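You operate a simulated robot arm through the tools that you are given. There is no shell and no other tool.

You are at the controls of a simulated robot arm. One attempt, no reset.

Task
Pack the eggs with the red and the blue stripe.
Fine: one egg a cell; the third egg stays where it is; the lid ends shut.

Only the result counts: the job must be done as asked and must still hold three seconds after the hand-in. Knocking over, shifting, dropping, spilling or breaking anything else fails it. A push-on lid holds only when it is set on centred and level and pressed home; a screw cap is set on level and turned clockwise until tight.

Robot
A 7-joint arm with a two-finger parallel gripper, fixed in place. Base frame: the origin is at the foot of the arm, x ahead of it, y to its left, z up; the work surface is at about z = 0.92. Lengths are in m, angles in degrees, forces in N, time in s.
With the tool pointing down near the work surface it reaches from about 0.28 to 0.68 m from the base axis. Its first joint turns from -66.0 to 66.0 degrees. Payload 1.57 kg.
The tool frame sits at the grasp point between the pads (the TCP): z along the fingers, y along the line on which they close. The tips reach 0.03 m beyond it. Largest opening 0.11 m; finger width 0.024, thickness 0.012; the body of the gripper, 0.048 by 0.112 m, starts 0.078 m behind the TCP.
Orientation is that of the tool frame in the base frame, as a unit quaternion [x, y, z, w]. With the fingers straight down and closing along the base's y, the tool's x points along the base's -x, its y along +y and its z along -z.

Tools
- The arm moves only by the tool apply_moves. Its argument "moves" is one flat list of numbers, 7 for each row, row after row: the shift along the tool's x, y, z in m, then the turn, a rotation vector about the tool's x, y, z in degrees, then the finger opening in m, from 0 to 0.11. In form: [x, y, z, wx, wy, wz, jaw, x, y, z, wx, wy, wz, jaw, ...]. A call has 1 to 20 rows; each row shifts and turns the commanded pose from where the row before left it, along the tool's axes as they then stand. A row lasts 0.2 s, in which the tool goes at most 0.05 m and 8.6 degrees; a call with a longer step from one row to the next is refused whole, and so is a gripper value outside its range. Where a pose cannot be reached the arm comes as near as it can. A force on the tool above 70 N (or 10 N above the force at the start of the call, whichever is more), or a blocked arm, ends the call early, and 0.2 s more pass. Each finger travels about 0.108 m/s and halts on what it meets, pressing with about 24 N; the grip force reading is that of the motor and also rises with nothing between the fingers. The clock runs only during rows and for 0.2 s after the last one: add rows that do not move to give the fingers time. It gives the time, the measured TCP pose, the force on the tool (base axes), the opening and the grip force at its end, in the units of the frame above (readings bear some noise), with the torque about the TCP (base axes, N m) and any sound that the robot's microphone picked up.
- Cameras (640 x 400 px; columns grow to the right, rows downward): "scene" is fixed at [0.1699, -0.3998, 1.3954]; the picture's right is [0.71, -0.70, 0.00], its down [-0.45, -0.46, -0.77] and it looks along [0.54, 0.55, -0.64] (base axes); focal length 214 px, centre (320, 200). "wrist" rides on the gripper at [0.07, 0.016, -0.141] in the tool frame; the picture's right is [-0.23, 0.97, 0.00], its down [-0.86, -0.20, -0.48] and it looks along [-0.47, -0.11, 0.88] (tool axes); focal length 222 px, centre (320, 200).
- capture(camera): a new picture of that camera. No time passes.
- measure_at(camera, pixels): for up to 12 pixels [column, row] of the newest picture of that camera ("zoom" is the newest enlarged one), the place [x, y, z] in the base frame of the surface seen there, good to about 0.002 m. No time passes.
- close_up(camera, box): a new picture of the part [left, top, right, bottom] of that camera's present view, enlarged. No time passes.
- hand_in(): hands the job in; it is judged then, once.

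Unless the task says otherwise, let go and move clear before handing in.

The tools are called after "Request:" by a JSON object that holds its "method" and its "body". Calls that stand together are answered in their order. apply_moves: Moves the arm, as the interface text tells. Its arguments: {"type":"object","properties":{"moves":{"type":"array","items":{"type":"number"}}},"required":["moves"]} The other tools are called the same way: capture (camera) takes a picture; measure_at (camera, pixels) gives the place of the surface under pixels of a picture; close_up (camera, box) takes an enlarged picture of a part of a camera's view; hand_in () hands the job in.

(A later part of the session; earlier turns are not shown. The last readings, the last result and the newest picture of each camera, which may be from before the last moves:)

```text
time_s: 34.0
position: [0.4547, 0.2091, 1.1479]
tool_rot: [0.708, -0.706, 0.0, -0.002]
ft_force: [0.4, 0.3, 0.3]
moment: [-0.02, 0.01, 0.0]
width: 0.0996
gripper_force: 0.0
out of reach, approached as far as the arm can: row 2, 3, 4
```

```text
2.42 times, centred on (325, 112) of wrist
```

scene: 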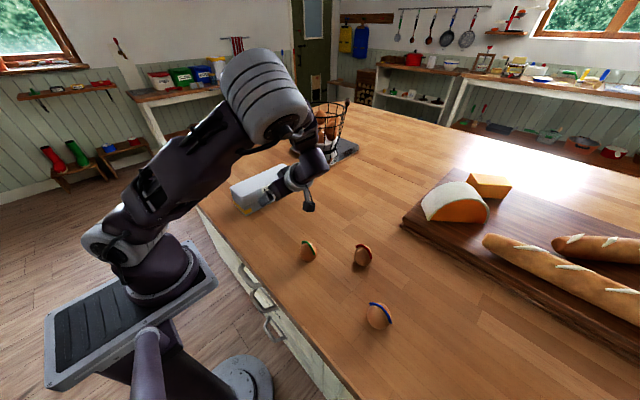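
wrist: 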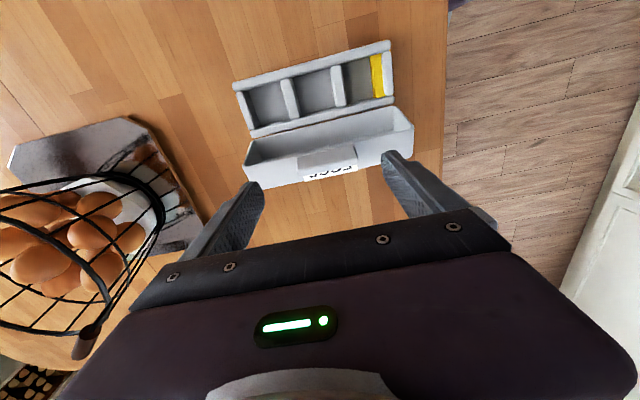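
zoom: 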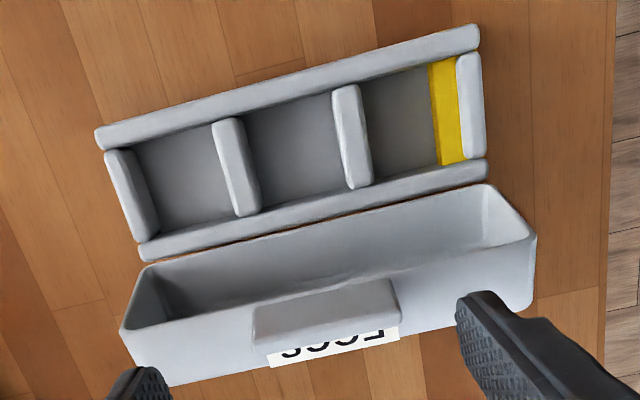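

Request:
{"method": "measure_at", "body": {"camera": "zoom", "pixels": [[155, 195], [225, 150], [240, 190], [270, 150], [340, 120], [355, 160], [390, 110], [430, 130], [450, 110], [470, 100], [300, 170], [180, 160]]}}

Request:
{"method": "measure_at", "body": {"camera": "zoom", "pixels": [[300, 85], [310, 210], [120, 160], [145, 230], [355, 95], [360, 185], [245, 210], [230, 125], [128, 200], [480, 60], [480, 150], [330, 300]]}}

```text
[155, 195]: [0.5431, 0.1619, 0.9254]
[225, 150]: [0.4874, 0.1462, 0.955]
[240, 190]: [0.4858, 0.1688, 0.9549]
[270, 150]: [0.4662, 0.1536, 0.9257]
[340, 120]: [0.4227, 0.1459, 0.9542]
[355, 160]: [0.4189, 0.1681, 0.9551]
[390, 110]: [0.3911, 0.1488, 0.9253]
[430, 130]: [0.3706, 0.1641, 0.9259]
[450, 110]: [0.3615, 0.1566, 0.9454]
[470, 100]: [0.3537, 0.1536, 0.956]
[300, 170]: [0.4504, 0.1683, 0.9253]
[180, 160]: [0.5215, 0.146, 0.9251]
```

```text
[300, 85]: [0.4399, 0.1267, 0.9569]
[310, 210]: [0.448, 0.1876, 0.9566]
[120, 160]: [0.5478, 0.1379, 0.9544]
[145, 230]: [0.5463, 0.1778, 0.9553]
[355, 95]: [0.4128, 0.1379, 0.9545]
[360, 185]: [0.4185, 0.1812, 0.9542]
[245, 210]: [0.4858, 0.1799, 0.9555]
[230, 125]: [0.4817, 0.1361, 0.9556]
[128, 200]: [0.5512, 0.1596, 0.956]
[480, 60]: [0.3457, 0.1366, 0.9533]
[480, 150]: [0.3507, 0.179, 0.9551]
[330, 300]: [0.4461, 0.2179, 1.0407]
```

The cell floors are at z 0.925 and the rims at 0.956. The cells are centred at x≈0.385, 0.452 and 0.518, with y≈0.157, each about 0.054 wide. That leaves no room for fingers inside a cell, so I must grip the eggs just above mid-height. I'll go over the eggs for a closer look.

Request:
{"method": "apply_moves", "body": {"moves": [0.0, 0, -0.02, 0, 0, 0, 0.1, 0.0436, 0.0032, 0, 0, 0, 0, 0.1, 0.0436, 0.0032, 0, 0, 0, 0, 0.1, 0.0436, 0.0032, 0, 0, 0, 0, 0.1, 0.0436, 0.0032, 0, 0, 0, 0, 0.1, 0.0436, 0.0032, 0, 0, 0, 0, 0.1, 0.0436, 0.0032, 0, 0, 0, 0, 0.1, 0.0436, 0.0032, 0, 0, 0, 0, 0.1, 0.0436, 0.0032, 0, 0, 0, 0, 0.1, 0.0436, 0.0032, 0, 0, 0, 0, 0.1, 0.0436, 0.0032, 0, 0, 0, 0, 0.1, 0.0436, 0.0032, 0, 0, 0, 0, 0.1, 0, 0, 0, 0, 0, 0, 0.1]}}

Request:
{"method": "capture", "body": {"camera": "wrist"}}

Request:
{"method": "capture", "body": {"camera": "scene"}}

```text
time_s: 36.8
position: [0.4197, -0.2694, 1.1666]
tool_rot: [0.708, -0.707, -0.001, 0.0]
ft_force: [-0.8, 0.4, -0.4]
moment: [0.0, -0.03, 0.0]
width: 0.1
gripper_force: 0.0
```

```text
taken
```

wrist: 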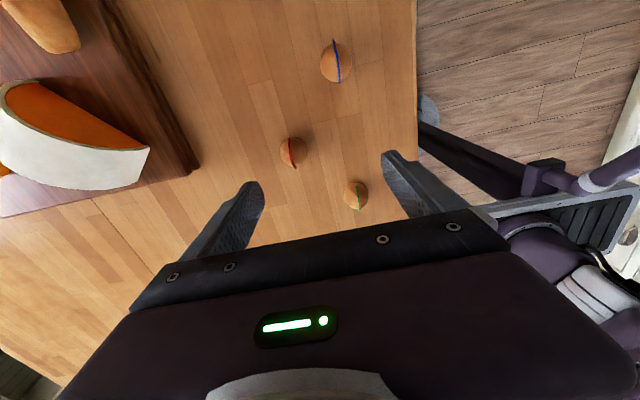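

```text
taken
```

scene: 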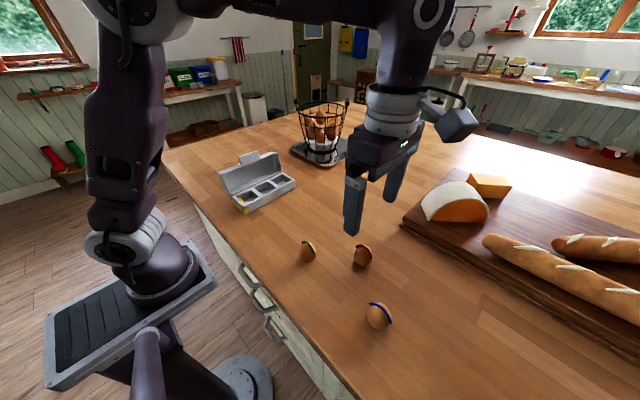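

The lid stays open in the scene view, and all three eggs show in the wrist view (blue 335,62; red 292,152; green 357,195). I'll zoom in to locate the egg axes and stripe planes.

Request:
{"method": "close_up", "body": {"camera": "wrist", "box": [255, 120, 385, 220]}}

Request:
{"method": "close_up", "body": {"camera": "wrist", "box": [300, 30, 370, 95]}}

```text
4.00 times, centred on (320, 170) of wrist
```

zoom: 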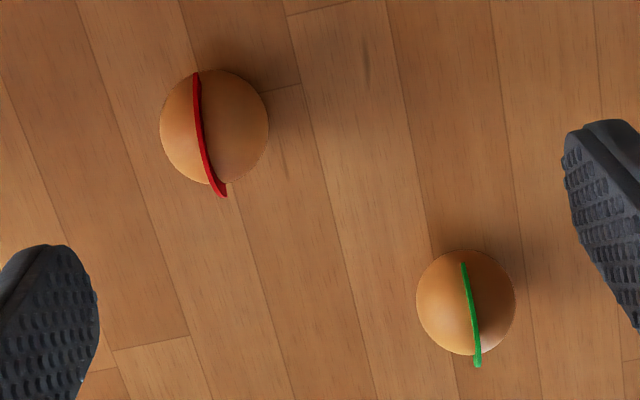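

```text
6.15 times, centred on (335, 62) of wrist
```

zoom: 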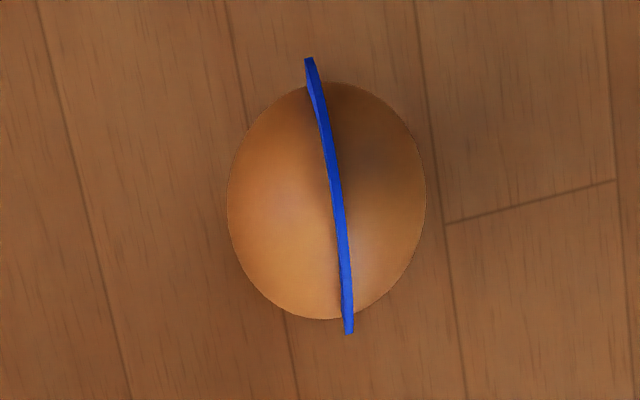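

Request:
{"method": "measure_at", "body": {"camera": "zoom", "pixels": [[310, 62], [348, 330], [334, 190], [240, 190], [415, 190], [320, 90], [330, 312], [290, 190], [370, 190], [322, 120], [340, 260], [335, 220]]}}

Request:
{"method": "measure_at", "body": {"camera": "wrist", "pixels": [[304, 139], [310, 167], [306, 150], [297, 152], [321, 152], [309, 160], [371, 186], [375, 210], [373, 197], [360, 196], [383, 196], [309, 144]]}}

```text
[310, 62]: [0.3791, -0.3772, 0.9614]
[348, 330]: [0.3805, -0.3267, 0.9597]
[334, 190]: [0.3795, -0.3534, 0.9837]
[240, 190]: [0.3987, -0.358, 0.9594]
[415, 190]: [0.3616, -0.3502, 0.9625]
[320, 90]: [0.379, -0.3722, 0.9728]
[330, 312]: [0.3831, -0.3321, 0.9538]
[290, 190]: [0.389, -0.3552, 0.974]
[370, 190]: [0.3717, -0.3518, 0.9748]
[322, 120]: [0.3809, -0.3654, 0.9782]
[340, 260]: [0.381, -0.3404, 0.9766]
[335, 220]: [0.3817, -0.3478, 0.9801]
```

```text
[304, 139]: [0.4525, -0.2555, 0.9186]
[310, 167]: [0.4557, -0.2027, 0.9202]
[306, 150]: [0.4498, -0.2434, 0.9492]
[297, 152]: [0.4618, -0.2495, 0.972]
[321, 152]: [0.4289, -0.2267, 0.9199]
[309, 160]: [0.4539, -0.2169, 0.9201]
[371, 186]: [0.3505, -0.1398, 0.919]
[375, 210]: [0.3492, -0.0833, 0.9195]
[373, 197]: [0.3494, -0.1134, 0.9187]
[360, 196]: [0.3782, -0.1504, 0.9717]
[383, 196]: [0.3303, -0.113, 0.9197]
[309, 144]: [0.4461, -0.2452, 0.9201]
```

The blue egg's axis is at about (0.380, -0.352) with its top at z≈0.981, and its stripe plane runs along y. I'll measure the red and green eggs with corrected pixels.

Request:
{"method": "measure_at", "body": {"camera": "wrist", "pixels": [[289, 139.5], [295.3, 167], [290, 148], [291, 156], [282, 152], [305, 152], [356, 187], [359.2, 209], [357, 198], [346, 196], [367, 196], [292, 161]]}}

```text
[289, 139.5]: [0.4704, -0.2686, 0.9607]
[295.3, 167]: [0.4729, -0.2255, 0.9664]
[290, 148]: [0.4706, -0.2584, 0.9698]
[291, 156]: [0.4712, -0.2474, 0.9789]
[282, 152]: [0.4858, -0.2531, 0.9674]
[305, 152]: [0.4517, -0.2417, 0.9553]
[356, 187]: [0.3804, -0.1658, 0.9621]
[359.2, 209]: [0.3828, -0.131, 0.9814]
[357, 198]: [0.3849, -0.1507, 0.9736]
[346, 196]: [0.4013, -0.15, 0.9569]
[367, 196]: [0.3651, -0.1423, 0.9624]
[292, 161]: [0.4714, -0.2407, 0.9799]
```

The red egg's axis is at about (0.4715, -0.2435), and its stripe plane also runs along y, so closing along x avoids the stripe. I'll move above it and partly descend to check alignment.

Request:
{"method": "apply_moves", "body": {"moves": [-0.013, -0.0259, 0.0, 0, 0, 0, 0.09, -0.0129, -0.0259, 0.0, 0, 0, 0, 0.085, 0, 0, 0.04, 0, 0, 0, 0.085, 0, 0, 0.04, 0, 0, 0, 0.085, 0, 0, 0.04, 0, 0, 0, 0.085, 0, 0, 0, 0, 0, 0, 0.085]}}

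Request:
{"method": "capture", "body": {"camera": "wrist"}}

Request:
{"method": "close_up", "body": {"camera": "scene", "box": [290, 170, 430, 290]}}

```text
time_s: 38.2
position: [0.4728, -0.2461, 1.0491]
tool_rot: [-0.706, 0.708, -0.001, 0.0]
ft_force: [-0.5, 0.1, 0.8]
moment: [0.01, -0.02, -0.02]
width: 0.0849
gripper_force: 0.1
```

```text
taken
```

wrist: 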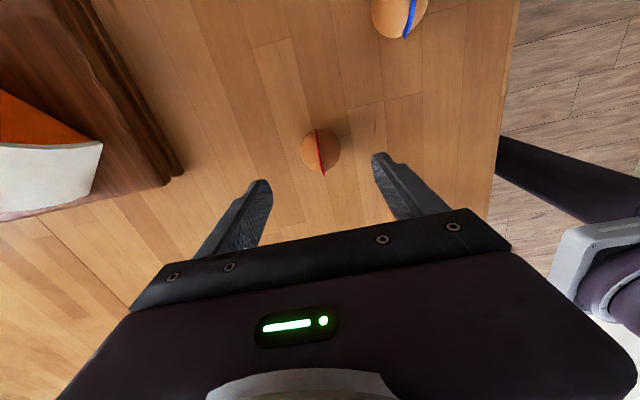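

```text
3.33 times, centred on (360, 230) of scene
```

zoom: 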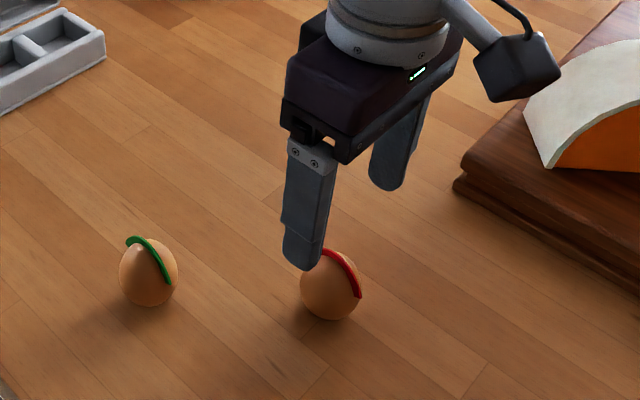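

The fingers straddle the red egg at (320,150). I'll refine its position from this nearer view before descending.

Request:
{"method": "close_up", "body": {"camera": "wrist", "box": [280, 115, 360, 185]}}

```text
5.71 times, centred on (320, 150) of wrist
```

zoom: 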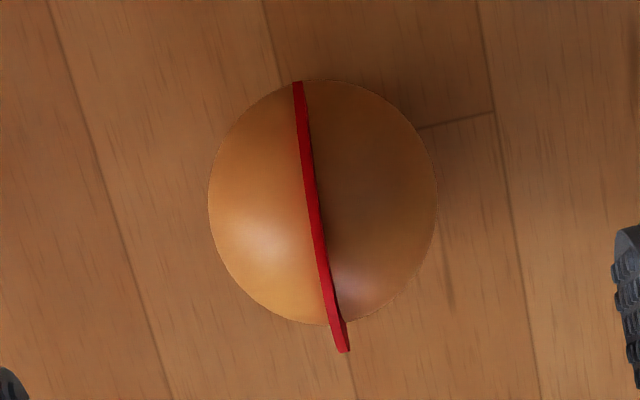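

Request:
{"method": "measure_at", "body": {"camera": "zoom", "pixels": [[298, 84], [342, 345], [310, 190], [318, 240], [328, 290], [215, 195], [430, 195], [225, 240], [420, 240], [300, 90], [340, 320], [260, 260]]}}

```text
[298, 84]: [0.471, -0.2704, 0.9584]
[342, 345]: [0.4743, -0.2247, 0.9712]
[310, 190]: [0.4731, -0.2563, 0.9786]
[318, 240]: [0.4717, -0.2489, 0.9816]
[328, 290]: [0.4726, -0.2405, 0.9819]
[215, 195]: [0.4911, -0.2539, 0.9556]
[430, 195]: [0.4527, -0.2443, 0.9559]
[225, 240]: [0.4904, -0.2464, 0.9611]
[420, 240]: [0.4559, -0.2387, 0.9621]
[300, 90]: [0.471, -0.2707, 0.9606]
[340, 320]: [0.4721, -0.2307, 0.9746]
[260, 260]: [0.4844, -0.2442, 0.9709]
```

The red axis refines to (0.472, -0.245), within a millimetre of the TCP. I'll descend to TCP z≈0.982, so the tips sit just above the egg's equator, and close gradually.

Request:
{"method": "apply_moves", "body": {"moves": [0, 0, 0.03, 0, 0, 0, 0.085, 0, 0, 0.025, 0, 0, 0, 0.075, 0, 0, 0.012, 0, 0, 0, 0.065, 0, 0, 0, 0, 0, 0, 0.056, 0, 0, 0, 0, 0, 0, 0.05, 0, 0, 0, 0, 0, 0, 0.05]}}

Request:
{"method": "close_up", "body": {"camera": "scene", "box": [310, 200, 410, 280]}}

Request:
{"method": "close_up", "body": {"camera": "wrist", "box": [240, 120, 400, 240]}}

```text
time_s: 39.6
position: [0.4731, -0.2452, 0.9816]
tool_rot: [0.708, -0.706, 0.001, 0.0]
ft_force: [-0.4, -0.7, -0.6]
moment: [0.01, -0.01, 0.0]
width: 0.05
gripper_force: 0.0
```

```text
5.00 times, centred on (360, 240) of scene
```

zoom: 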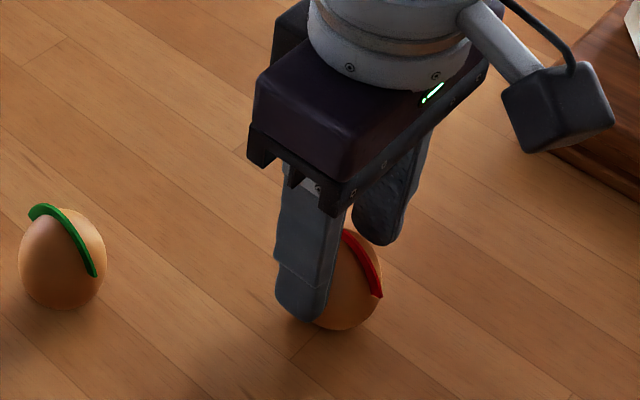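

```text
3.33 times, centred on (320, 180) of wrist
```

zoom: 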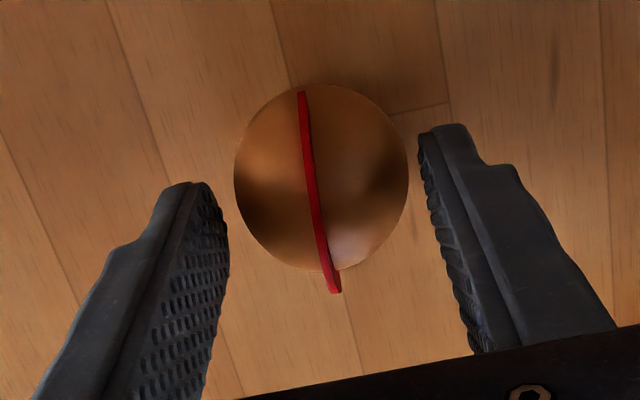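

No contact yet at 0.050. I'll close further in 1 mm steps and watch the grip force.

Request:
{"method": "apply_moves", "body": {"moves": [0, 0, 0, 0, 0, 0, 0.048, 0, 0, 0, 0, 0, 0, 0.047, 0, 0, 0, 0, 0, 0, 0.046]}}

Request:
{"method": "apply_moves", "body": {"moves": [0, 0, 0, 0, 0, 0, 0.045, 0, 0, 0, 0, 0, 0, 0.045]}}

Request:
{"method": "apply_moves", "body": {"moves": [0, 0, 0, 0, 0, 0, 0.044, 0, 0, 0, 0, 0, 0, 0.044]}}

```text
time_s: 40.4
position: [0.4721, -0.2453, 0.982]
tool_rot: [-0.707, 0.707, 0.0, 0.001]
ft_force: [-0.1, 0.7, -0.1]
moment: [-0.01, -0.03, -0.01]
width: 0.0458
gripper_force: 0.1
```

```text
time_s: 41.0
position: [0.4717, -0.2445, 0.9827]
tool_rot: [0.708, -0.707, 0.001, 0.0]
ft_force: [-0.5, -0.3, -0.5]
moment: [-0.04, 0.0, 0.02]
width: 0.0451
gripper_force: 0.0
```

```text
time_s: 41.6
position: [0.4714, -0.2463, 0.9832]
tool_rot: [0.708, -0.707, 0.001, -0.001]
ft_force: [-0.5, 0.1, -0.1]
moment: [0.01, 0.02, -0.01]
width: 0.0439
gripper_force: 0.1
```

Request:
{"method": "apply_moves", "body": {"moves": [0, 0, 0, 0, 0, 0, 0.043, 0, 0, 0, 0, 0, 0, 0.043]}}

Request:
{"method": "apply_moves", "body": {"moves": [0, 0, 0, 0, 0, 0, 0.042, 0, 0, 0, 0, 0, 0, 0.042]}}

Request:
{"method": "close_up", "body": {"camera": "wrist", "box": [240, 120, 400, 240]}}

```text
time_s: 42.2
position: [0.4731, -0.2451, 0.9823]
tool_rot: [0.708, -0.707, 0.0, 0.0]
ft_force: [0.5, 0.5, 0.1]
moment: [-0.01, 0.03, 0.05]
width: 0.0427
gripper_force: 0.0
```

```text
time_s: 42.8
position: [0.4716, -0.2447, 0.9824]
tool_rot: [0.708, -0.707, 0.001, -0.001]
ft_force: [1.1, -0.6, -0.4]
moment: [0.0, -0.02, -0.06]
width: 0.0418
gripper_force: 0.0
```

```text
3.33 times, centred on (320, 180) of wrist
```

zoom: 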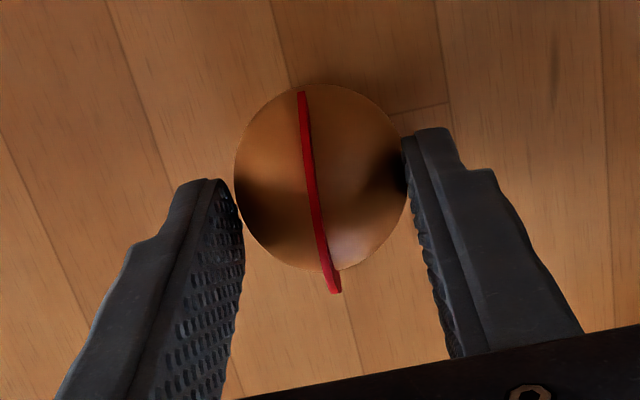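

The pads now nearly touch the egg on both sides. Continuing in 1 mm steps.

Request:
{"method": "apply_moves", "body": {"moves": [0, 0, 0, 0, 0, 0, 0.041, 0, 0, 0, 0, 0, 0, 0.041]}}

Request:
{"method": "apply_moves", "body": {"moves": [0, 0, 0, 0, 0, 0, 0.04, 0, 0, 0, 0, 0, 0, 0.04]}}

Request:
{"method": "apply_moves", "body": {"moves": [0, 0, 0, 0, 0, 0, 0.039, 0, 0, 0, 0, 0, 0, 0.039]}}

Request:
{"method": "close_up", "body": {"camera": "wrist", "box": [240, 120, 400, 240]}}

```text
time_s: 43.4
position: [0.4726, -0.246, 0.9832]
tool_rot: [0.707, -0.707, 0.0, -0.001]
ft_force: [-0.6, 0.2, 1.1]
moment: [0.02, 0.01, 0.0]
width: 0.041
gripper_force: 0.1
```

```text
time_s: 44.0
position: [0.4724, -0.2449, 0.9826]
tool_rot: [0.707, -0.707, 0.001, -0.001]
ft_force: [-0.7, 0.2, -0.1]
moment: [-0.01, 0.02, -0.01]
width: 0.0403
gripper_force: 0.3
```

```text
time_s: 44.6
position: [0.4718, -0.2459, 0.9823]
tool_rot: [0.708, -0.707, 0.001, -0.002]
ft_force: [-1.2, -0.2, -0.7]
moment: [0.03, 0.02, -0.03]
width: 0.0398
gripper_force: 0.8
```

```text
3.33 times, centred on (320, 180) of wrist
```

zoom: 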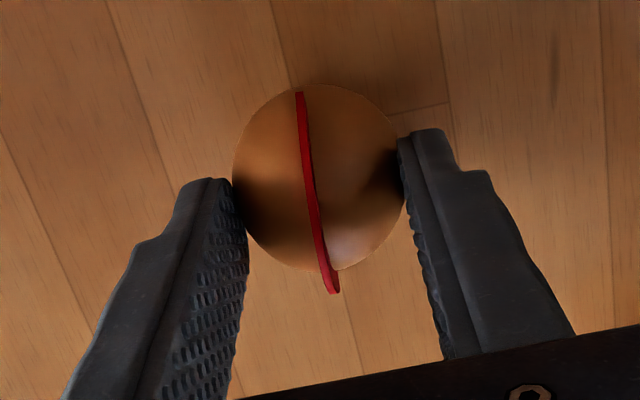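

Contact is at 0.0398 with only 0.8 N, fairly high on the egg's shoulder. I'll open slightly, lower 2.5 mm for a better hold, and close again with light force.

Request:
{"method": "apply_moves", "body": {"moves": [0, 0, 0, 0, 0, 0, 0.046, 0, 0, 0.0025, 0, 0, 0, 0.046, 0, 0, 0, 0, 0, 0, 0.043, 0, 0, 0, 0, 0, 0, 0.041, 0, 0, 0, 0, 0, 0, 0.039, 0, 0, 0, 0, 0, 0, 0.037, 0, 0, 0, 0, 0, 0, 0.036, 0, 0, 0, 0, 0, 0, 0.036]}}

Request:
{"method": "close_up", "body": {"camera": "wrist", "box": [240, 120, 400, 240]}}

Request:
{"method": "close_up", "body": {"camera": "scene", "box": [325, 215, 395, 275]}}

```text
time_s: 46.4
position: [0.4722, -0.2446, 0.9791]
tool_rot: [0.708, -0.706, 0.0, -0.002]
ft_force: [-0.8, -0.2, -0.2]
moment: [-0.02, 0.02, 0.02]
width: 0.0402
gripper_force: 24.3
```

```text
3.33 times, centred on (320, 180) of wrist
```

zoom: 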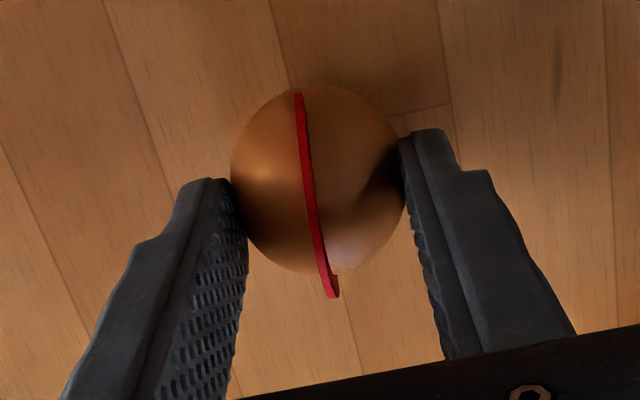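

```text
6.67 times, centred on (360, 245) of scene
```

zoom: 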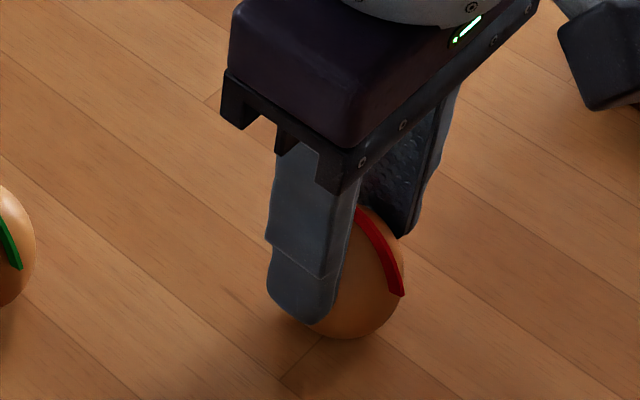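

The grip is at the full 24 N with the egg intact and no sounds. I'll ease the grip slightly, then lift 1 cm as a test.

Request:
{"method": "apply_moves", "body": {"moves": [0, 0, 0, 0, 0, 0, 0.038, 0, 0, 0, 0, 0, 0, 0.038]}}

Request:
{"method": "apply_moves", "body": {"moves": [0, 0, -0.005, 0, 0, 0, 0.038, 0, 0, -0.005, 0, 0, 0, 0.038, 0, 0, 0, 0, 0, 0, 0.038]}}

Request:
{"method": "close_up", "body": {"camera": "scene", "box": [325, 215, 395, 275]}}

Request:
{"method": "close_up", "body": {"camera": "wrist", "box": [240, 120, 400, 240]}}

```text
time_s: 47.0
position: [0.4731, -0.2438, 0.9795]
tool_rot: [0.708, -0.707, 0.001, -0.001]
ft_force: [0.0, -0.6, -0.7]
moment: [-0.02, -0.05, 0.0]
width: 0.0403
gripper_force: 24.2
```

```text
time_s: 47.8
position: [0.4729, -0.2445, 0.9894]
tool_rot: [0.708, -0.706, 0.001, 0.0]
ft_force: [0.9, -0.1, -0.6]
moment: [0.0, 0.0, 0.0]
width: 0.0399
gripper_force: 24.1
```

```text
6.67 times, centred on (360, 245) of scene
```

zoom: 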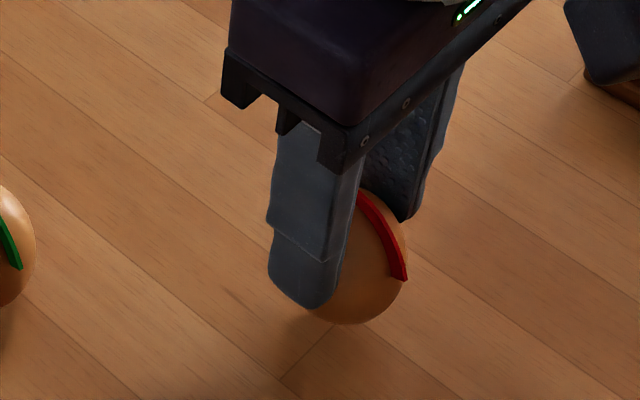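

```text
3.33 times, centred on (320, 180) of wrist
```

zoom: 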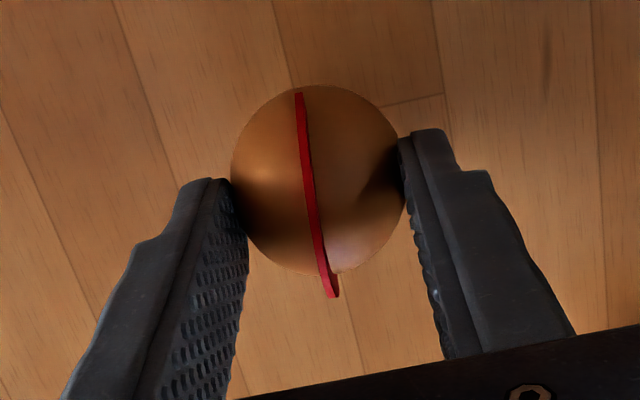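

The red egg lifts cleanly and stays centred between the pads. I'll raise it and carry it over to the far cell C at (0.518, 0.157).

Request:
{"method": "apply_moves", "body": {"moves": [0, 0, -0.03, 0, 0, 0, 0.037, 0, 0, -0.035, 0, 0, 0, 0.037, 0, 0, -0.035, 0, 0, 0, 0.037, 0, 0, -0.035, 0, 0, 0, 0.037, -0.0335, -0.0038, 0, 0, 0, 0, 0.037, -0.0335, -0.0038, 0, 0, 0, 0, 0.037, -0.0335, -0.0038, 0, 0, 0, 0, 0.037, -0.0335, -0.0038, 0, 0, 0, 0, 0.037, -0.0335, -0.0038, 0, 0, 0, 0, 0.037, -0.0335, -0.0038, 0, 0, 0, 0, 0.037, -0.0335, -0.0038, 0, 0, 0, 0, 0.037, -0.0335, -0.0038, 0, 0, 0, 0, 0.037, -0.0335, -0.0038, 0, 0, 0, 0, 0.037, -0.0335, -0.0038, 0, 0, 0, 0, 0.037, -0.0335, -0.0038, 0, 0, 0, 0, 0.037, -0.0335, -0.0038, 0, 0, 0, 0, 0.037, 0, 0, 0, 0, 0, 0, 0.037]}}

Request:
{"method": "capture", "body": {"camera": "wrist"}}

Request:
{"method": "capture", "body": {"camera": "scene"}}

```text
time_s: 51.4
position: [0.5166, 0.1586, 1.1237]
tool_rot: [0.708, -0.706, 0.0, -0.001]
ft_force: [-0.6, 0.0, -0.1]
moment: [0.02, -0.02, 0.02]
width: 0.0398
gripper_force: 24.8
```

```text
taken
```

wrist: 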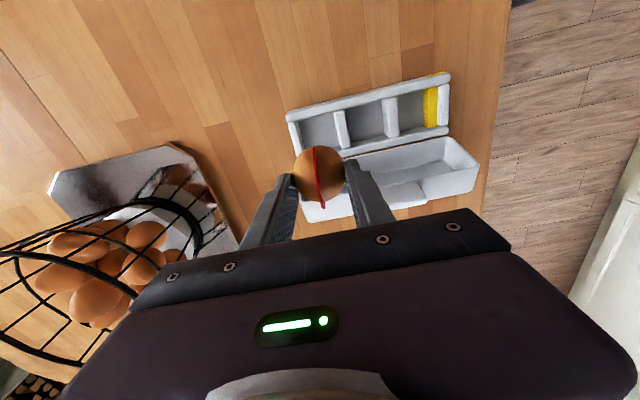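

```text
taken
```

scene: 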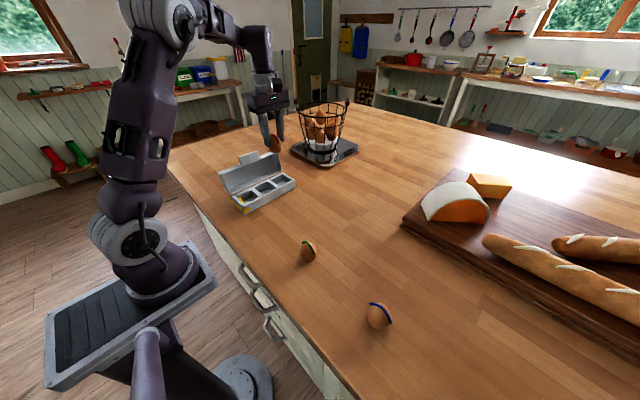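

The red egg is held above the box, and the lid is still open. I'll zoom in to measure the cell walls again before lowering.

Request:
{"method": "close_up", "body": {"camera": "wrist", "box": [275, 65, 485, 225]}}

```text
2.50 times, centred on (380, 145) of wrist
```

zoom: 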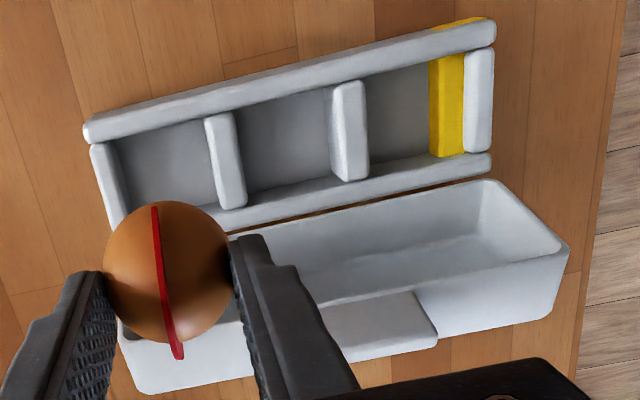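

Request:
{"method": "measure_at", "body": {"camera": "zoom", "pixels": [[118, 140], [207, 130], [215, 170], [230, 130], [240, 170], [105, 180], [95, 150], [150, 105], [165, 125], [280, 205], [160, 170], [300, 60]]}}

Request:
{"method": "measure_at", "body": {"camera": "zoom", "pixels": [[290, 78], [285, 92], [300, 180], [330, 110], [345, 160], [365, 110], [270, 135], [300, 195], [225, 150], [350, 130], [110, 190], [125, 200]]}}

```text
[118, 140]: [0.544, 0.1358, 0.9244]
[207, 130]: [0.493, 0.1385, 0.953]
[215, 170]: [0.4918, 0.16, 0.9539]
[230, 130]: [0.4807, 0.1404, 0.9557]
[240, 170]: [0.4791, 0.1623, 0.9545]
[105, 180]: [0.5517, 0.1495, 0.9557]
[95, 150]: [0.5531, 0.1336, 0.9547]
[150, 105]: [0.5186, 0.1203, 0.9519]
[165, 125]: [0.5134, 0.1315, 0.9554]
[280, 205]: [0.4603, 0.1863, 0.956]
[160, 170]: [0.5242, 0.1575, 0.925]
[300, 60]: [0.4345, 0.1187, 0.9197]
```

```text
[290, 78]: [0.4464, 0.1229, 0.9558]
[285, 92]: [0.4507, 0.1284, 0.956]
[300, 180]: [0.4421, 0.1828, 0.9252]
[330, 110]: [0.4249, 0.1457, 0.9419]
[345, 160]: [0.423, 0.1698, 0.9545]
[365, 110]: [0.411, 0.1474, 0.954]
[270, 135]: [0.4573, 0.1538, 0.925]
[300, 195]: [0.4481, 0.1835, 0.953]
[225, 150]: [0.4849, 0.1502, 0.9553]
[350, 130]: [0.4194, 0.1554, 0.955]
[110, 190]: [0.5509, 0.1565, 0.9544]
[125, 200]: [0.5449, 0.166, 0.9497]
```

Cell C spans x 0.493–0.545 and y 0.1315–0.183, so its centre is (0.519, 0.157). I'll lower the egg in, stopping a little high to check.

Request:
{"method": "apply_moves", "body": {"moves": [0.001, -0.001, 0.03, 0, 0, 0, 0.037, 0, 0, 0.035, 0, 0, 0, 0.037, 0, 0, 0.03, 0, 0, 0, 0.037, 0, 0, 0.02, 0, 0, 0, 0.037, 0, 0, 0.01, 0, 0, 0, 0.037, 0, 0, 0, 0, 0, 0, 0.037]}}

Request:
{"method": "close_up", "body": {"camera": "scene", "box": [215, 120, 315, 220]}}

Request:
{"method": "close_up", "body": {"camera": "wrist", "box": [240, 60, 500, 240]}}

```text
time_s: 52.8
position: [0.517, 0.1581, 0.9995]
tool_rot: [0.708, -0.706, 0.001, -0.001]
ft_force: [-0.1, -0.3, -0.2]
moment: [0.03, -0.02, 0.03]
width: 0.0397
gripper_force: 24.5
```

```text
4.00 times, centred on (265, 170) of scene
```

zoom: 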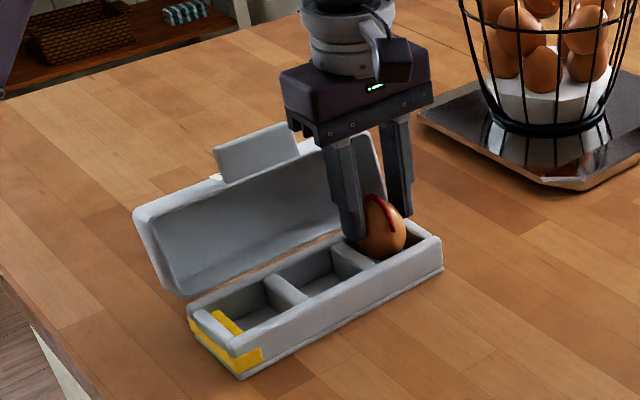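

```text
2.22 times, centred on (370, 150) of wrist
```

zoom: 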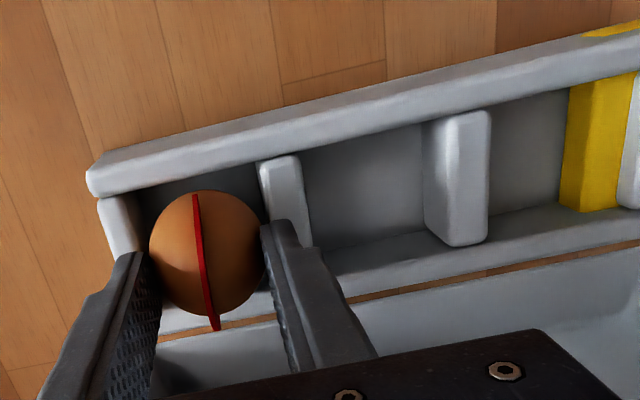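

The egg is centred in the cell mouth with about 14 mm still to go, and there's no contact force. I'll lower slowly to TCP z≈0.988.

Request:
{"method": "apply_moves", "body": {"moves": [0, 0, 0.004, 0, 0, 0, 0.037, 0, 0, 0.004, 0, 0, 0, 0.037, 0, 0, 0.003, 0, 0, 0, 0.037, 0, 0, 0, 0, 0, 0, 0.037]}}

Request:
{"method": "close_up", "body": {"camera": "scene", "box": [265, 150, 315, 200]}}

```text
time_s: 53.8
position: [0.5176, 0.1574, 0.9862]
tool_rot: [0.707, -0.707, 0.001, -0.001]
ft_force: [0.3, 0.2, -1.3]
moment: [0.02, 0.0, -0.01]
width: 0.0398
gripper_force: 24.1
```

```text
8.00 times, centred on (290, 175) of scene
```

zoom: 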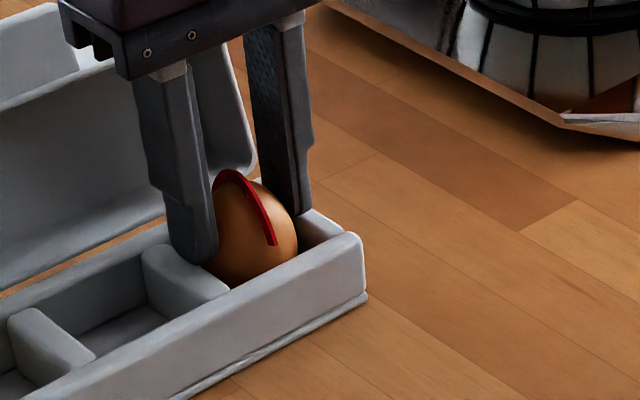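

The egg sits within about 2 mm of the floor and no force has built up. I'll open gradually to release it.

Request:
{"method": "apply_moves", "body": {"moves": [0, 0, 0, 0, 0, 0, 0.0395, 0, 0, 0, 0, 0, 0, 0.0405, 0, 0, 0, 0, 0, 0, 0.042, 0, 0, 0, 0, 0, 0, 0.045, 0, 0, 0, 0, 0, 0, 0.05, 0, 0, 0, 0, 0, 0, 0.05]}}

Request:
{"method": "close_up", "body": {"camera": "scene", "box": [265, 150, 315, 200]}}

```text
time_s: 55.2
position: [0.5186, 0.1569, 0.9871]
tool_rot: [0.708, -0.707, 0.001, 0.0]
ft_force: [0.4, -0.2, 0.2]
moment: [0.02, 0.01, 0.01]
width: 0.0501
gripper_force: 0.0
```

```text
8.00 times, centred on (290, 175) of scene
```

zoom: 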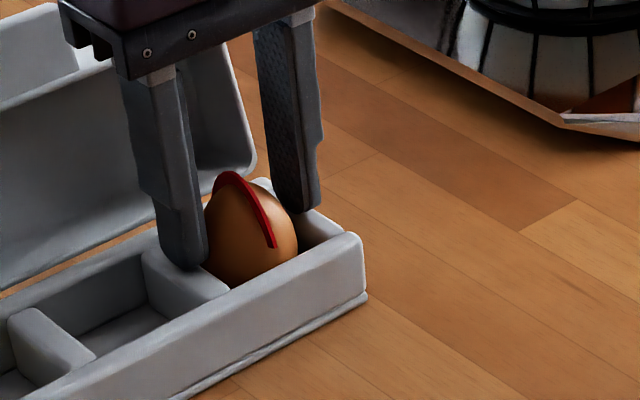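

The red egg stands upright in cell C. I'll lift straight up, check it, and head toward the blue egg.

Request:
{"method": "apply_moves", "body": {"moves": [0, 0, -0.01, 0, 0, 0, 0.052, 0, 0, -0.02, 0, 0, 0, 0.052, 0, 0, -0.035, 0, 0, 0, 0.052, 0, 0, -0.035, 0, 0, 0, 0.052, 0, 0, -0.035, 0, 0, 0, 0.052, 0, 0, 0, 0, 0, 0, 0.06]}}

Request:
{"method": "close_up", "body": {"camera": "scene", "box": [215, 130, 315, 220]}}

Request:
{"method": "capture", "body": {"camera": "wrist"}}

```text
time_s: 56.6
position: [0.5177, 0.1574, 1.1222]
tool_rot: [0.708, -0.706, 0.0, -0.001]
ft_force: [-0.4, 0.0, 0.5]
moment: [0.01, -0.01, 0.02]
width: 0.0598
gripper_force: 0.0
```

```text
4.44 times, centred on (265, 175) of scene
```

zoom: 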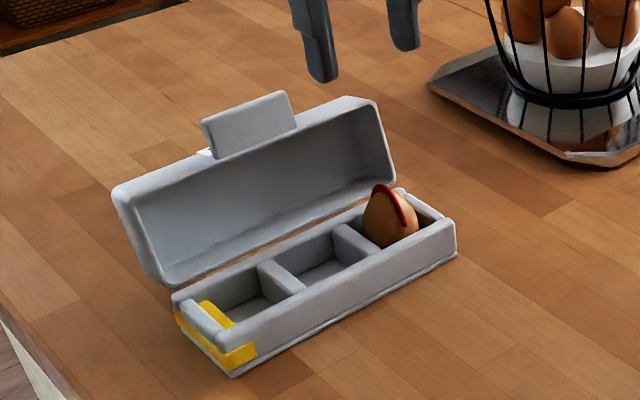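

```text
taken
```

wrist: 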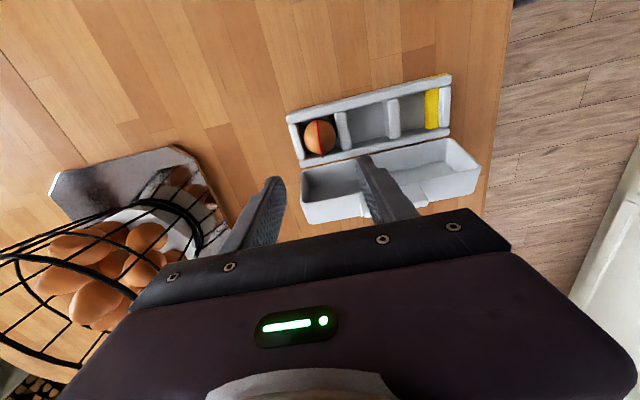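

The red egg sits well in cell C. I'll move to above the blue egg at (0.380, -0.352).

Request:
{"method": "apply_moves", "body": {"moves": [0.0392, 0.0106, 0, 0, 0, 0, 0.07, 0.0392, 0.0106, 0, 0, 0, 0, 0.08, 0.0392, 0.0106, 0, 0, 0, 0, 0.085, 0.0392, 0.0106, 0, 0, 0, 0, 0.085, 0.0392, 0.0106, 0, 0, 0, 0, 0.085, 0.0392, 0.0106, 0, 0, 0, 0, 0.085, 0.0392, 0.0106, 0, 0, 0, 0, 0.085, 0.0392, 0.0106, 0, 0, 0, 0, 0.085, 0.0392, 0.0106, 0, 0, 0, 0, 0.085, 0.0392, 0.0106, 0, 0, 0, 0, 0.085, 0.0392, 0.0106, 0, 0, 0, 0, 0.085, 0.0392, 0.0106, 0, 0, 0, 0, 0.085, 0.0392, 0.0106, 0, 0, 0, 0, 0.085, 0, 0, 0.04, 0, 0, 0, 0.085, 0, 0, 0.03, 0, 0, 0, 0.085, 0, 0, 0, 0, 0, 0, 0.085]}}

Request:
{"method": "close_up", "body": {"camera": "wrist", "box": [240, 100, 400, 220]}}

Request:
{"method": "capture", "body": {"camera": "scene"}}

```text
time_s: 60.0
position: [0.3827, -0.3542, 1.0517]
tool_rot: [0.708, -0.707, 0.0, -0.001]
ft_force: [0.2, 0.1, -0.1]
moment: [0.0, 0.01, 0.02]
width: 0.0851
gripper_force: 0.1
```

```text
3.33 times, centred on (320, 160) of wrist
```

zoom: 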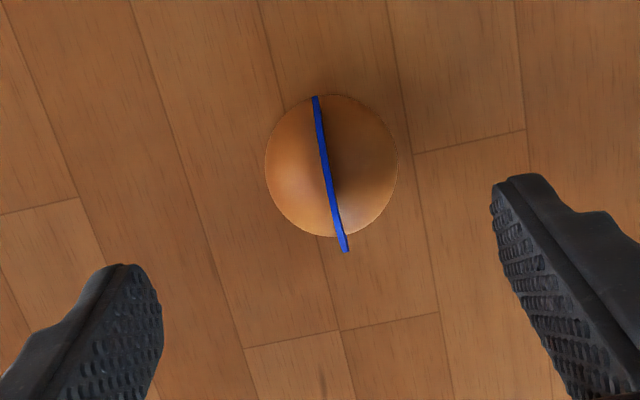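

```text
taken
```

scene: 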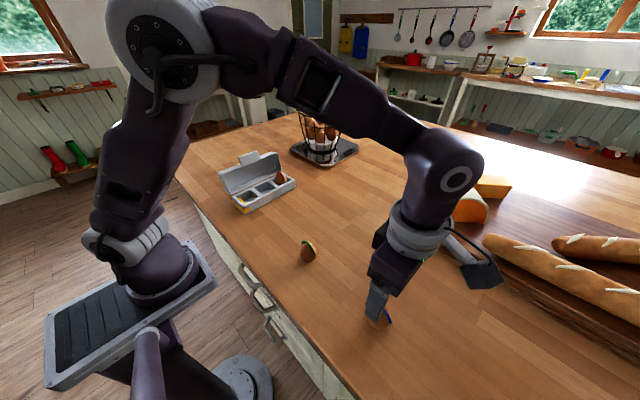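

Request:
{"method": "measure_at", "body": {"camera": "zoom", "pixels": [[316, 98], [345, 247], [325, 160], [330, 190], [335, 215], [270, 165], [392, 165], [275, 190], [390, 190], [300, 180], [360, 170], [340, 230]]}}

```text
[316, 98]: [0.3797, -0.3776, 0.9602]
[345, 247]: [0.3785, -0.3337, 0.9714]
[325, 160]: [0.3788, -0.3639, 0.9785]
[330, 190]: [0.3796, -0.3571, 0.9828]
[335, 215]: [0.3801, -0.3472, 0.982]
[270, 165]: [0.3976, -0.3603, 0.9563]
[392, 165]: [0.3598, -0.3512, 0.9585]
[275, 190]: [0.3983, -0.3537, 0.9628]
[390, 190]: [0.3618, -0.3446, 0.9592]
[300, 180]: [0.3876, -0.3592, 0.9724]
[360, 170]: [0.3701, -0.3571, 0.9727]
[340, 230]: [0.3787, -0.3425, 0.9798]
```

The blue axis is at about (0.379, -0.353). I'll descend to the same relative grasp height and check centring before closing.

Request:
{"method": "apply_moves", "body": {"moves": [0, 0.001, 0.03, 0, 0, 0, 0.085, 0, 0, 0.025, 0, 0, 0, 0.075, 0, 0, 0.014, 0, 0, 0, 0.065, 0, 0, 0, 0, 0, 0, 0.056, 0, 0, 0, 0, 0, 0, 0.05]}}

Request:
{"method": "apply_moves", "body": {"moves": [0, 0, 0, 0, 0, 0, 0.046, 0, 0, 0, 0, 0, 0, 0.044]}}

Request:
{"method": "close_up", "body": {"camera": "wrist", "box": [240, 120, 400, 240]}}

```text
time_s: 61.2
position: [0.3809, -0.3523, 0.9823]
tool_rot: [0.707, -0.707, 0.0, 0.0]
ft_force: [0.8, -0.6, -0.6]
moment: [-0.01, 0.0, 0.01]
width: 0.0499
gripper_force: 0.1
```

```text
time_s: 61.8
position: [0.3804, -0.3535, 0.9825]
tool_rot: [0.708, -0.707, 0.001, -0.001]
ft_force: [0.6, -0.4, -0.7]
moment: [-0.02, 0.01, -0.01]
width: 0.0441
gripper_force: 0.1
```

```text
3.33 times, centred on (320, 180) of wrist
```

zoom: 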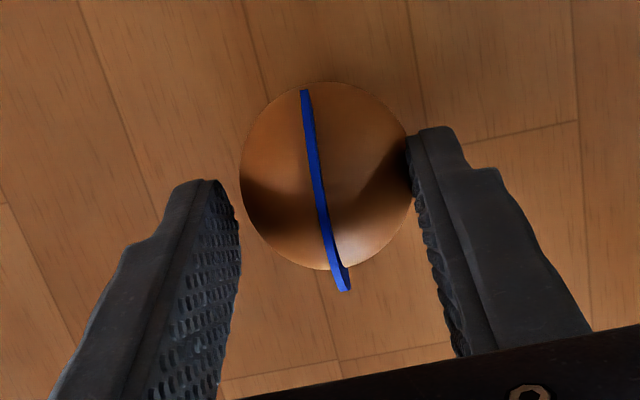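

The egg sits about 1.2 mm toward the right pad (-x). I'll reopen a little, shift by that amount, lower 3 mm to match the red grasp, and close.

Request:
{"method": "apply_moves", "body": {"moves": [0, 0, 0, 0, 0, 0, 0.05, 0, 0.0012, 0.003, 0, 0, 0, 0.05, 0, 0, 0, 0, 0, 0, 0.046, 0, 0, 0, 0, 0, 0, 0.044, 0, 0, 0, 0, 0, 0, 0.042, 0, 0, 0, 0, 0, 0, 0.041]}}

Request:
{"method": "close_up", "body": {"camera": "wrist", "box": [240, 120, 400, 240]}}

```text
time_s: 63.2
position: [0.3808, -0.3516, 0.9797]
tool_rot: [0.707, -0.707, 0.001, -0.002]
ft_force: [-0.2, 0.1, 0.9]
moment: [-0.01, 0.0, 0.0]
width: 0.0415
gripper_force: 0.0
```

```text
3.33 times, centred on (320, 180) of wrist
```

zoom: 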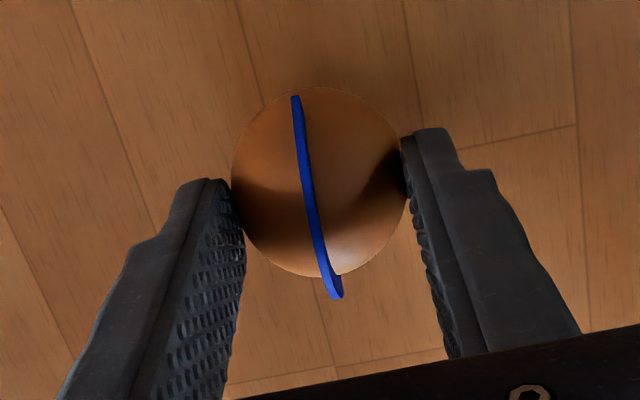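

The egg is now centred between the pads. I'll close to grip and lift 1 cm as a test.

Request:
{"method": "apply_moves", "body": {"moves": [0, 0, 0, 0, 0, 0, 0.04, 0, 0, 0, 0, 0, 0, 0.039, 0, 0, 0, 0, 0, 0, 0.038, 0, 0, 0, 0, 0, 0, 0.037, 0, 0, 0, 0, 0, 0, 0.037]}}

Request:
{"method": "apply_moves", "body": {"moves": [0, 0, -0.005, 0, 0, 0, 0.037, 0, 0, -0.005, 0, 0, 0, 0.037, 0, 0, 0, 0, 0, 0, 0.037]}}

Request:
{"method": "close_up", "body": {"camera": "wrist", "box": [240, 120, 400, 240]}}

Request:
{"method": "close_up", "body": {"camera": "scene", "box": [335, 270, 425, 350]}}

```text
time_s: 64.4
position: [0.3788, -0.3528, 0.9793]
tool_rot: [0.708, -0.707, 0.001, 0.0]
ft_force: [0.3, 0.7, 0.0]
moment: [0.0, -0.02, -0.02]
width: 0.0399
gripper_force: 23.6
```

```text
time_s: 65.2
position: [0.38, -0.3526, 0.9908]
tool_rot: [0.708, -0.707, 0.001, -0.002]
ft_force: [-0.3, -0.6, -1.2]
moment: [0.06, -0.02, -0.01]
width: 0.0397
gripper_force: 24.3
```

```text
3.33 times, centred on (320, 180) of wrist
```

zoom: 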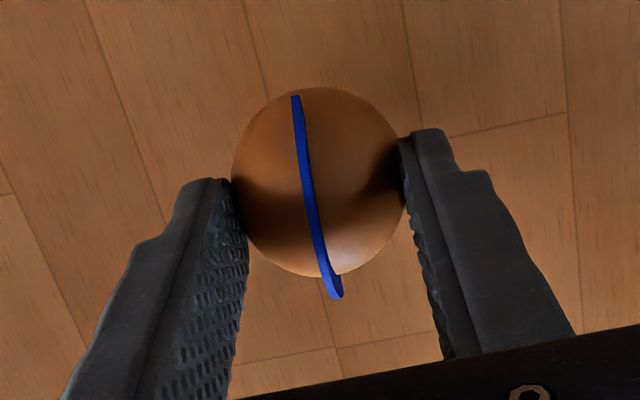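

```text
5.00 times, centred on (380, 310) of scene
```

zoom: 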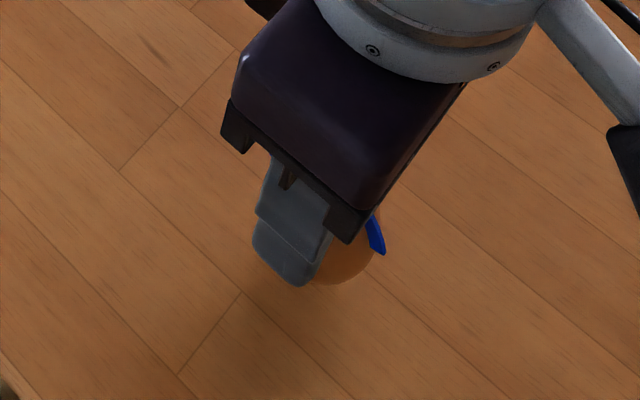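

The blue egg is held securely. I'll raise it and carry it to above the middle cell B at (0.452, 0.157).

Request:
{"method": "apply_moves", "body": {"moves": [0, 0, -0.03, 0, 0, 0, 0.037, 0, 0, -0.035, 0, 0, 0, 0.037, 0, 0, -0.035, 0, 0, 0, 0.037, 0, 0, -0.035, 0, 0, 0, 0.037, -0.034, -0.0048, 0, 0, 0, 0, 0.037, -0.034, -0.0048, 0, 0, 0, 0, 0.037, -0.034, -0.0048, 0, 0, 0, 0, 0.037, -0.034, -0.0048, 0, 0, 0, 0, 0.037, -0.034, -0.0048, 0, 0, 0, 0, 0.037, -0.034, -0.0048, 0, 0, 0, 0, 0.037, -0.034, -0.0048, 0, 0, 0, 0, 0.037, -0.034, -0.0048, 0, 0, 0, 0, 0.037, -0.034, -0.0048, 0, 0, 0, 0, 0.037, -0.034, -0.0048, 0, 0, 0, 0, 0.037, -0.034, -0.0048, 0, 0, 0, 0, 0.037, -0.034, -0.0048, 0, 0, 0, 0, 0.037, -0.034, -0.0048, 0, 0, 0, 0, 0.037, -0.034, -0.0048, 0, 0, 0, 0, 0.037, -0.034, -0.0048, 0, 0, 0, 0, 0.037, 0, 0, 0, 0, 0, 0, 0.037]}}

Request:
{"method": "close_up", "body": {"camera": "wrist", "box": [240, 60, 480, 230]}}

Request:
{"method": "capture", "body": {"camera": "scene"}}

```text
time_s: 69.4
position: [0.45, 0.1577, 1.1252]
tool_rot: [0.708, -0.706, 0.001, -0.001]
ft_force: [0.0, 0.2, -0.4]
moment: [-0.01, 0.0, 0.01]
width: 0.0396
gripper_force: 23.9
```

```text
2.35 times, centred on (360, 145) of wrist
```

zoom: 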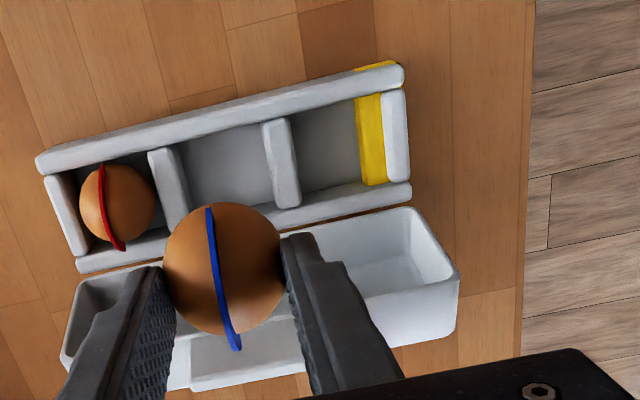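

```text
taken
```

scene: 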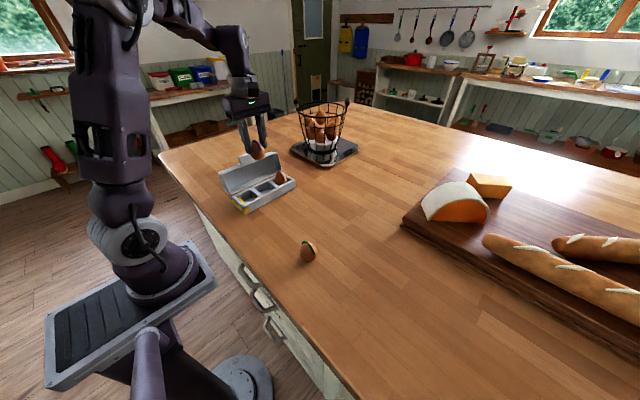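

The blue egg is over the box, with red in cell C at zoom (117,205). I'll measure cell B's walls once more.

Request:
{"method": "measure_at", "body": {"camera": "zoom", "pixels": [[155, 175], [185, 180], [168, 185], [268, 140], [298, 150], [283, 160], [230, 160], [225, 118], [230, 130], [310, 195], [105, 172], [118, 200]]}}

```text
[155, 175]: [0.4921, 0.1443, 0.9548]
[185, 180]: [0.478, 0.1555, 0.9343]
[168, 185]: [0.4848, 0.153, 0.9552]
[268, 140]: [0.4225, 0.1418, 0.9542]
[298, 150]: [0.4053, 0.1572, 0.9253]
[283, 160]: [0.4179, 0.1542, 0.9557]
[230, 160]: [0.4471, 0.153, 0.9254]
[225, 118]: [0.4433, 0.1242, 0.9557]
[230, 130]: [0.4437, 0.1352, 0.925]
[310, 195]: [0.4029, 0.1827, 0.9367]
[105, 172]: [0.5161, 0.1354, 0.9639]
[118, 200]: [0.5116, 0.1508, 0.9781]
```

Cell B spans x 0.4245–0.4785, so its centre is 0.4515, and the TCP is aligned. Lowering.

Request:
{"method": "apply_moves", "body": {"moves": [0, 0, 0.03, 0, 0, 0, 0.037, 0, 0, 0.035, 0, 0, 0, 0.037, 0, 0, 0.03, 0, 0, 0, 0.037, 0, 0, 0.02, 0, 0, 0, 0.037, 0, 0, 0.01, 0, 0, 0, 0.037, 0, 0, 0, 0, 0, 0, 0.037]}}

Request:
{"method": "close_up", "body": {"camera": "scene", "box": [235, 145, 305, 205]}}

Request:
{"method": "close_up", "body": {"camera": "wrist", "box": [200, 60, 460, 240]}}

```text
time_s: 70.8
position: [0.4513, 0.1562, 1.001]
tool_rot: [0.708, -0.707, 0.001, 0.0]
ft_force: [-0.6, -0.3, -0.9]
moment: [0.02, -0.01, 0.01]
width: 0.0393
gripper_force: 24.4
```

```text
6.67 times, centred on (270, 175) of scene
```

zoom: 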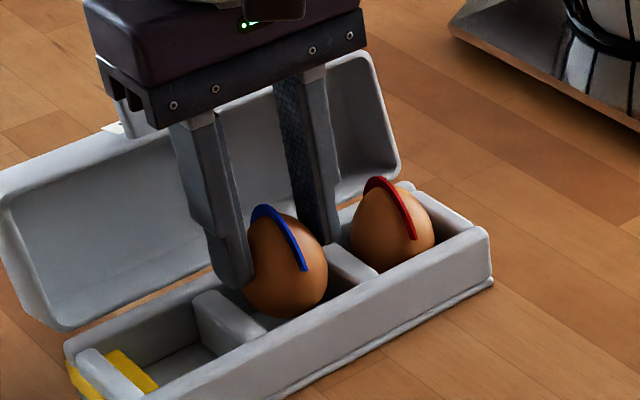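

```text
2.22 times, centred on (330, 150) of wrist
```

zoom: 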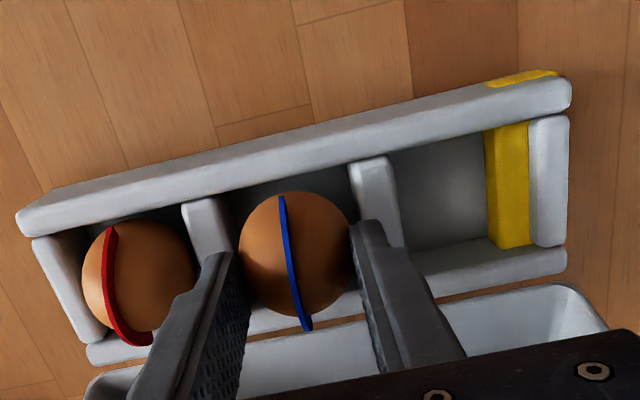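

The blue egg is centred over cell B, with the finger clear of the red egg. I'll lower slowly and release gradually.

Request:
{"method": "apply_moves", "body": {"moves": [0, 0, 0.004, 0, 0, 0, 0.037, 0, 0, 0.004, 0, 0, 0, 0.037, 0, 0, 0.0035, 0, 0, 0, 0.037, 0, 0, 0, 0, 0, 0, 0.037]}}

Request:
{"method": "close_up", "body": {"camera": "scene", "box": [235, 145, 305, 205]}}

```text
time_s: 71.8
position: [0.4507, 0.1574, 0.9895]
tool_rot: [0.708, -0.706, 0.001, -0.001]
ft_force: [-0.1, 0.5, -0.8]
moment: [0.0, 0.02, 0.03]
width: 0.0393
gripper_force: 23.7
```

```text
6.67 times, centred on (270, 175) of scene
```

zoom: 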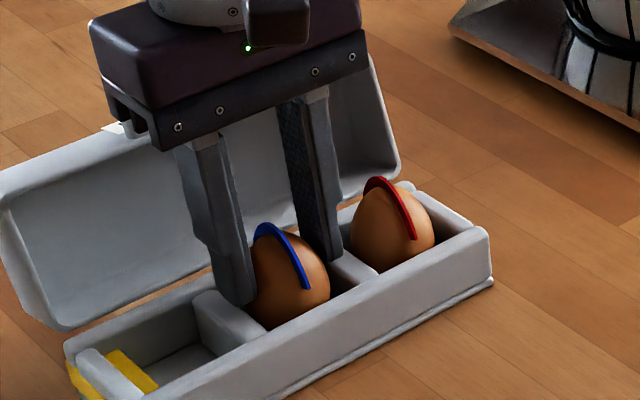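

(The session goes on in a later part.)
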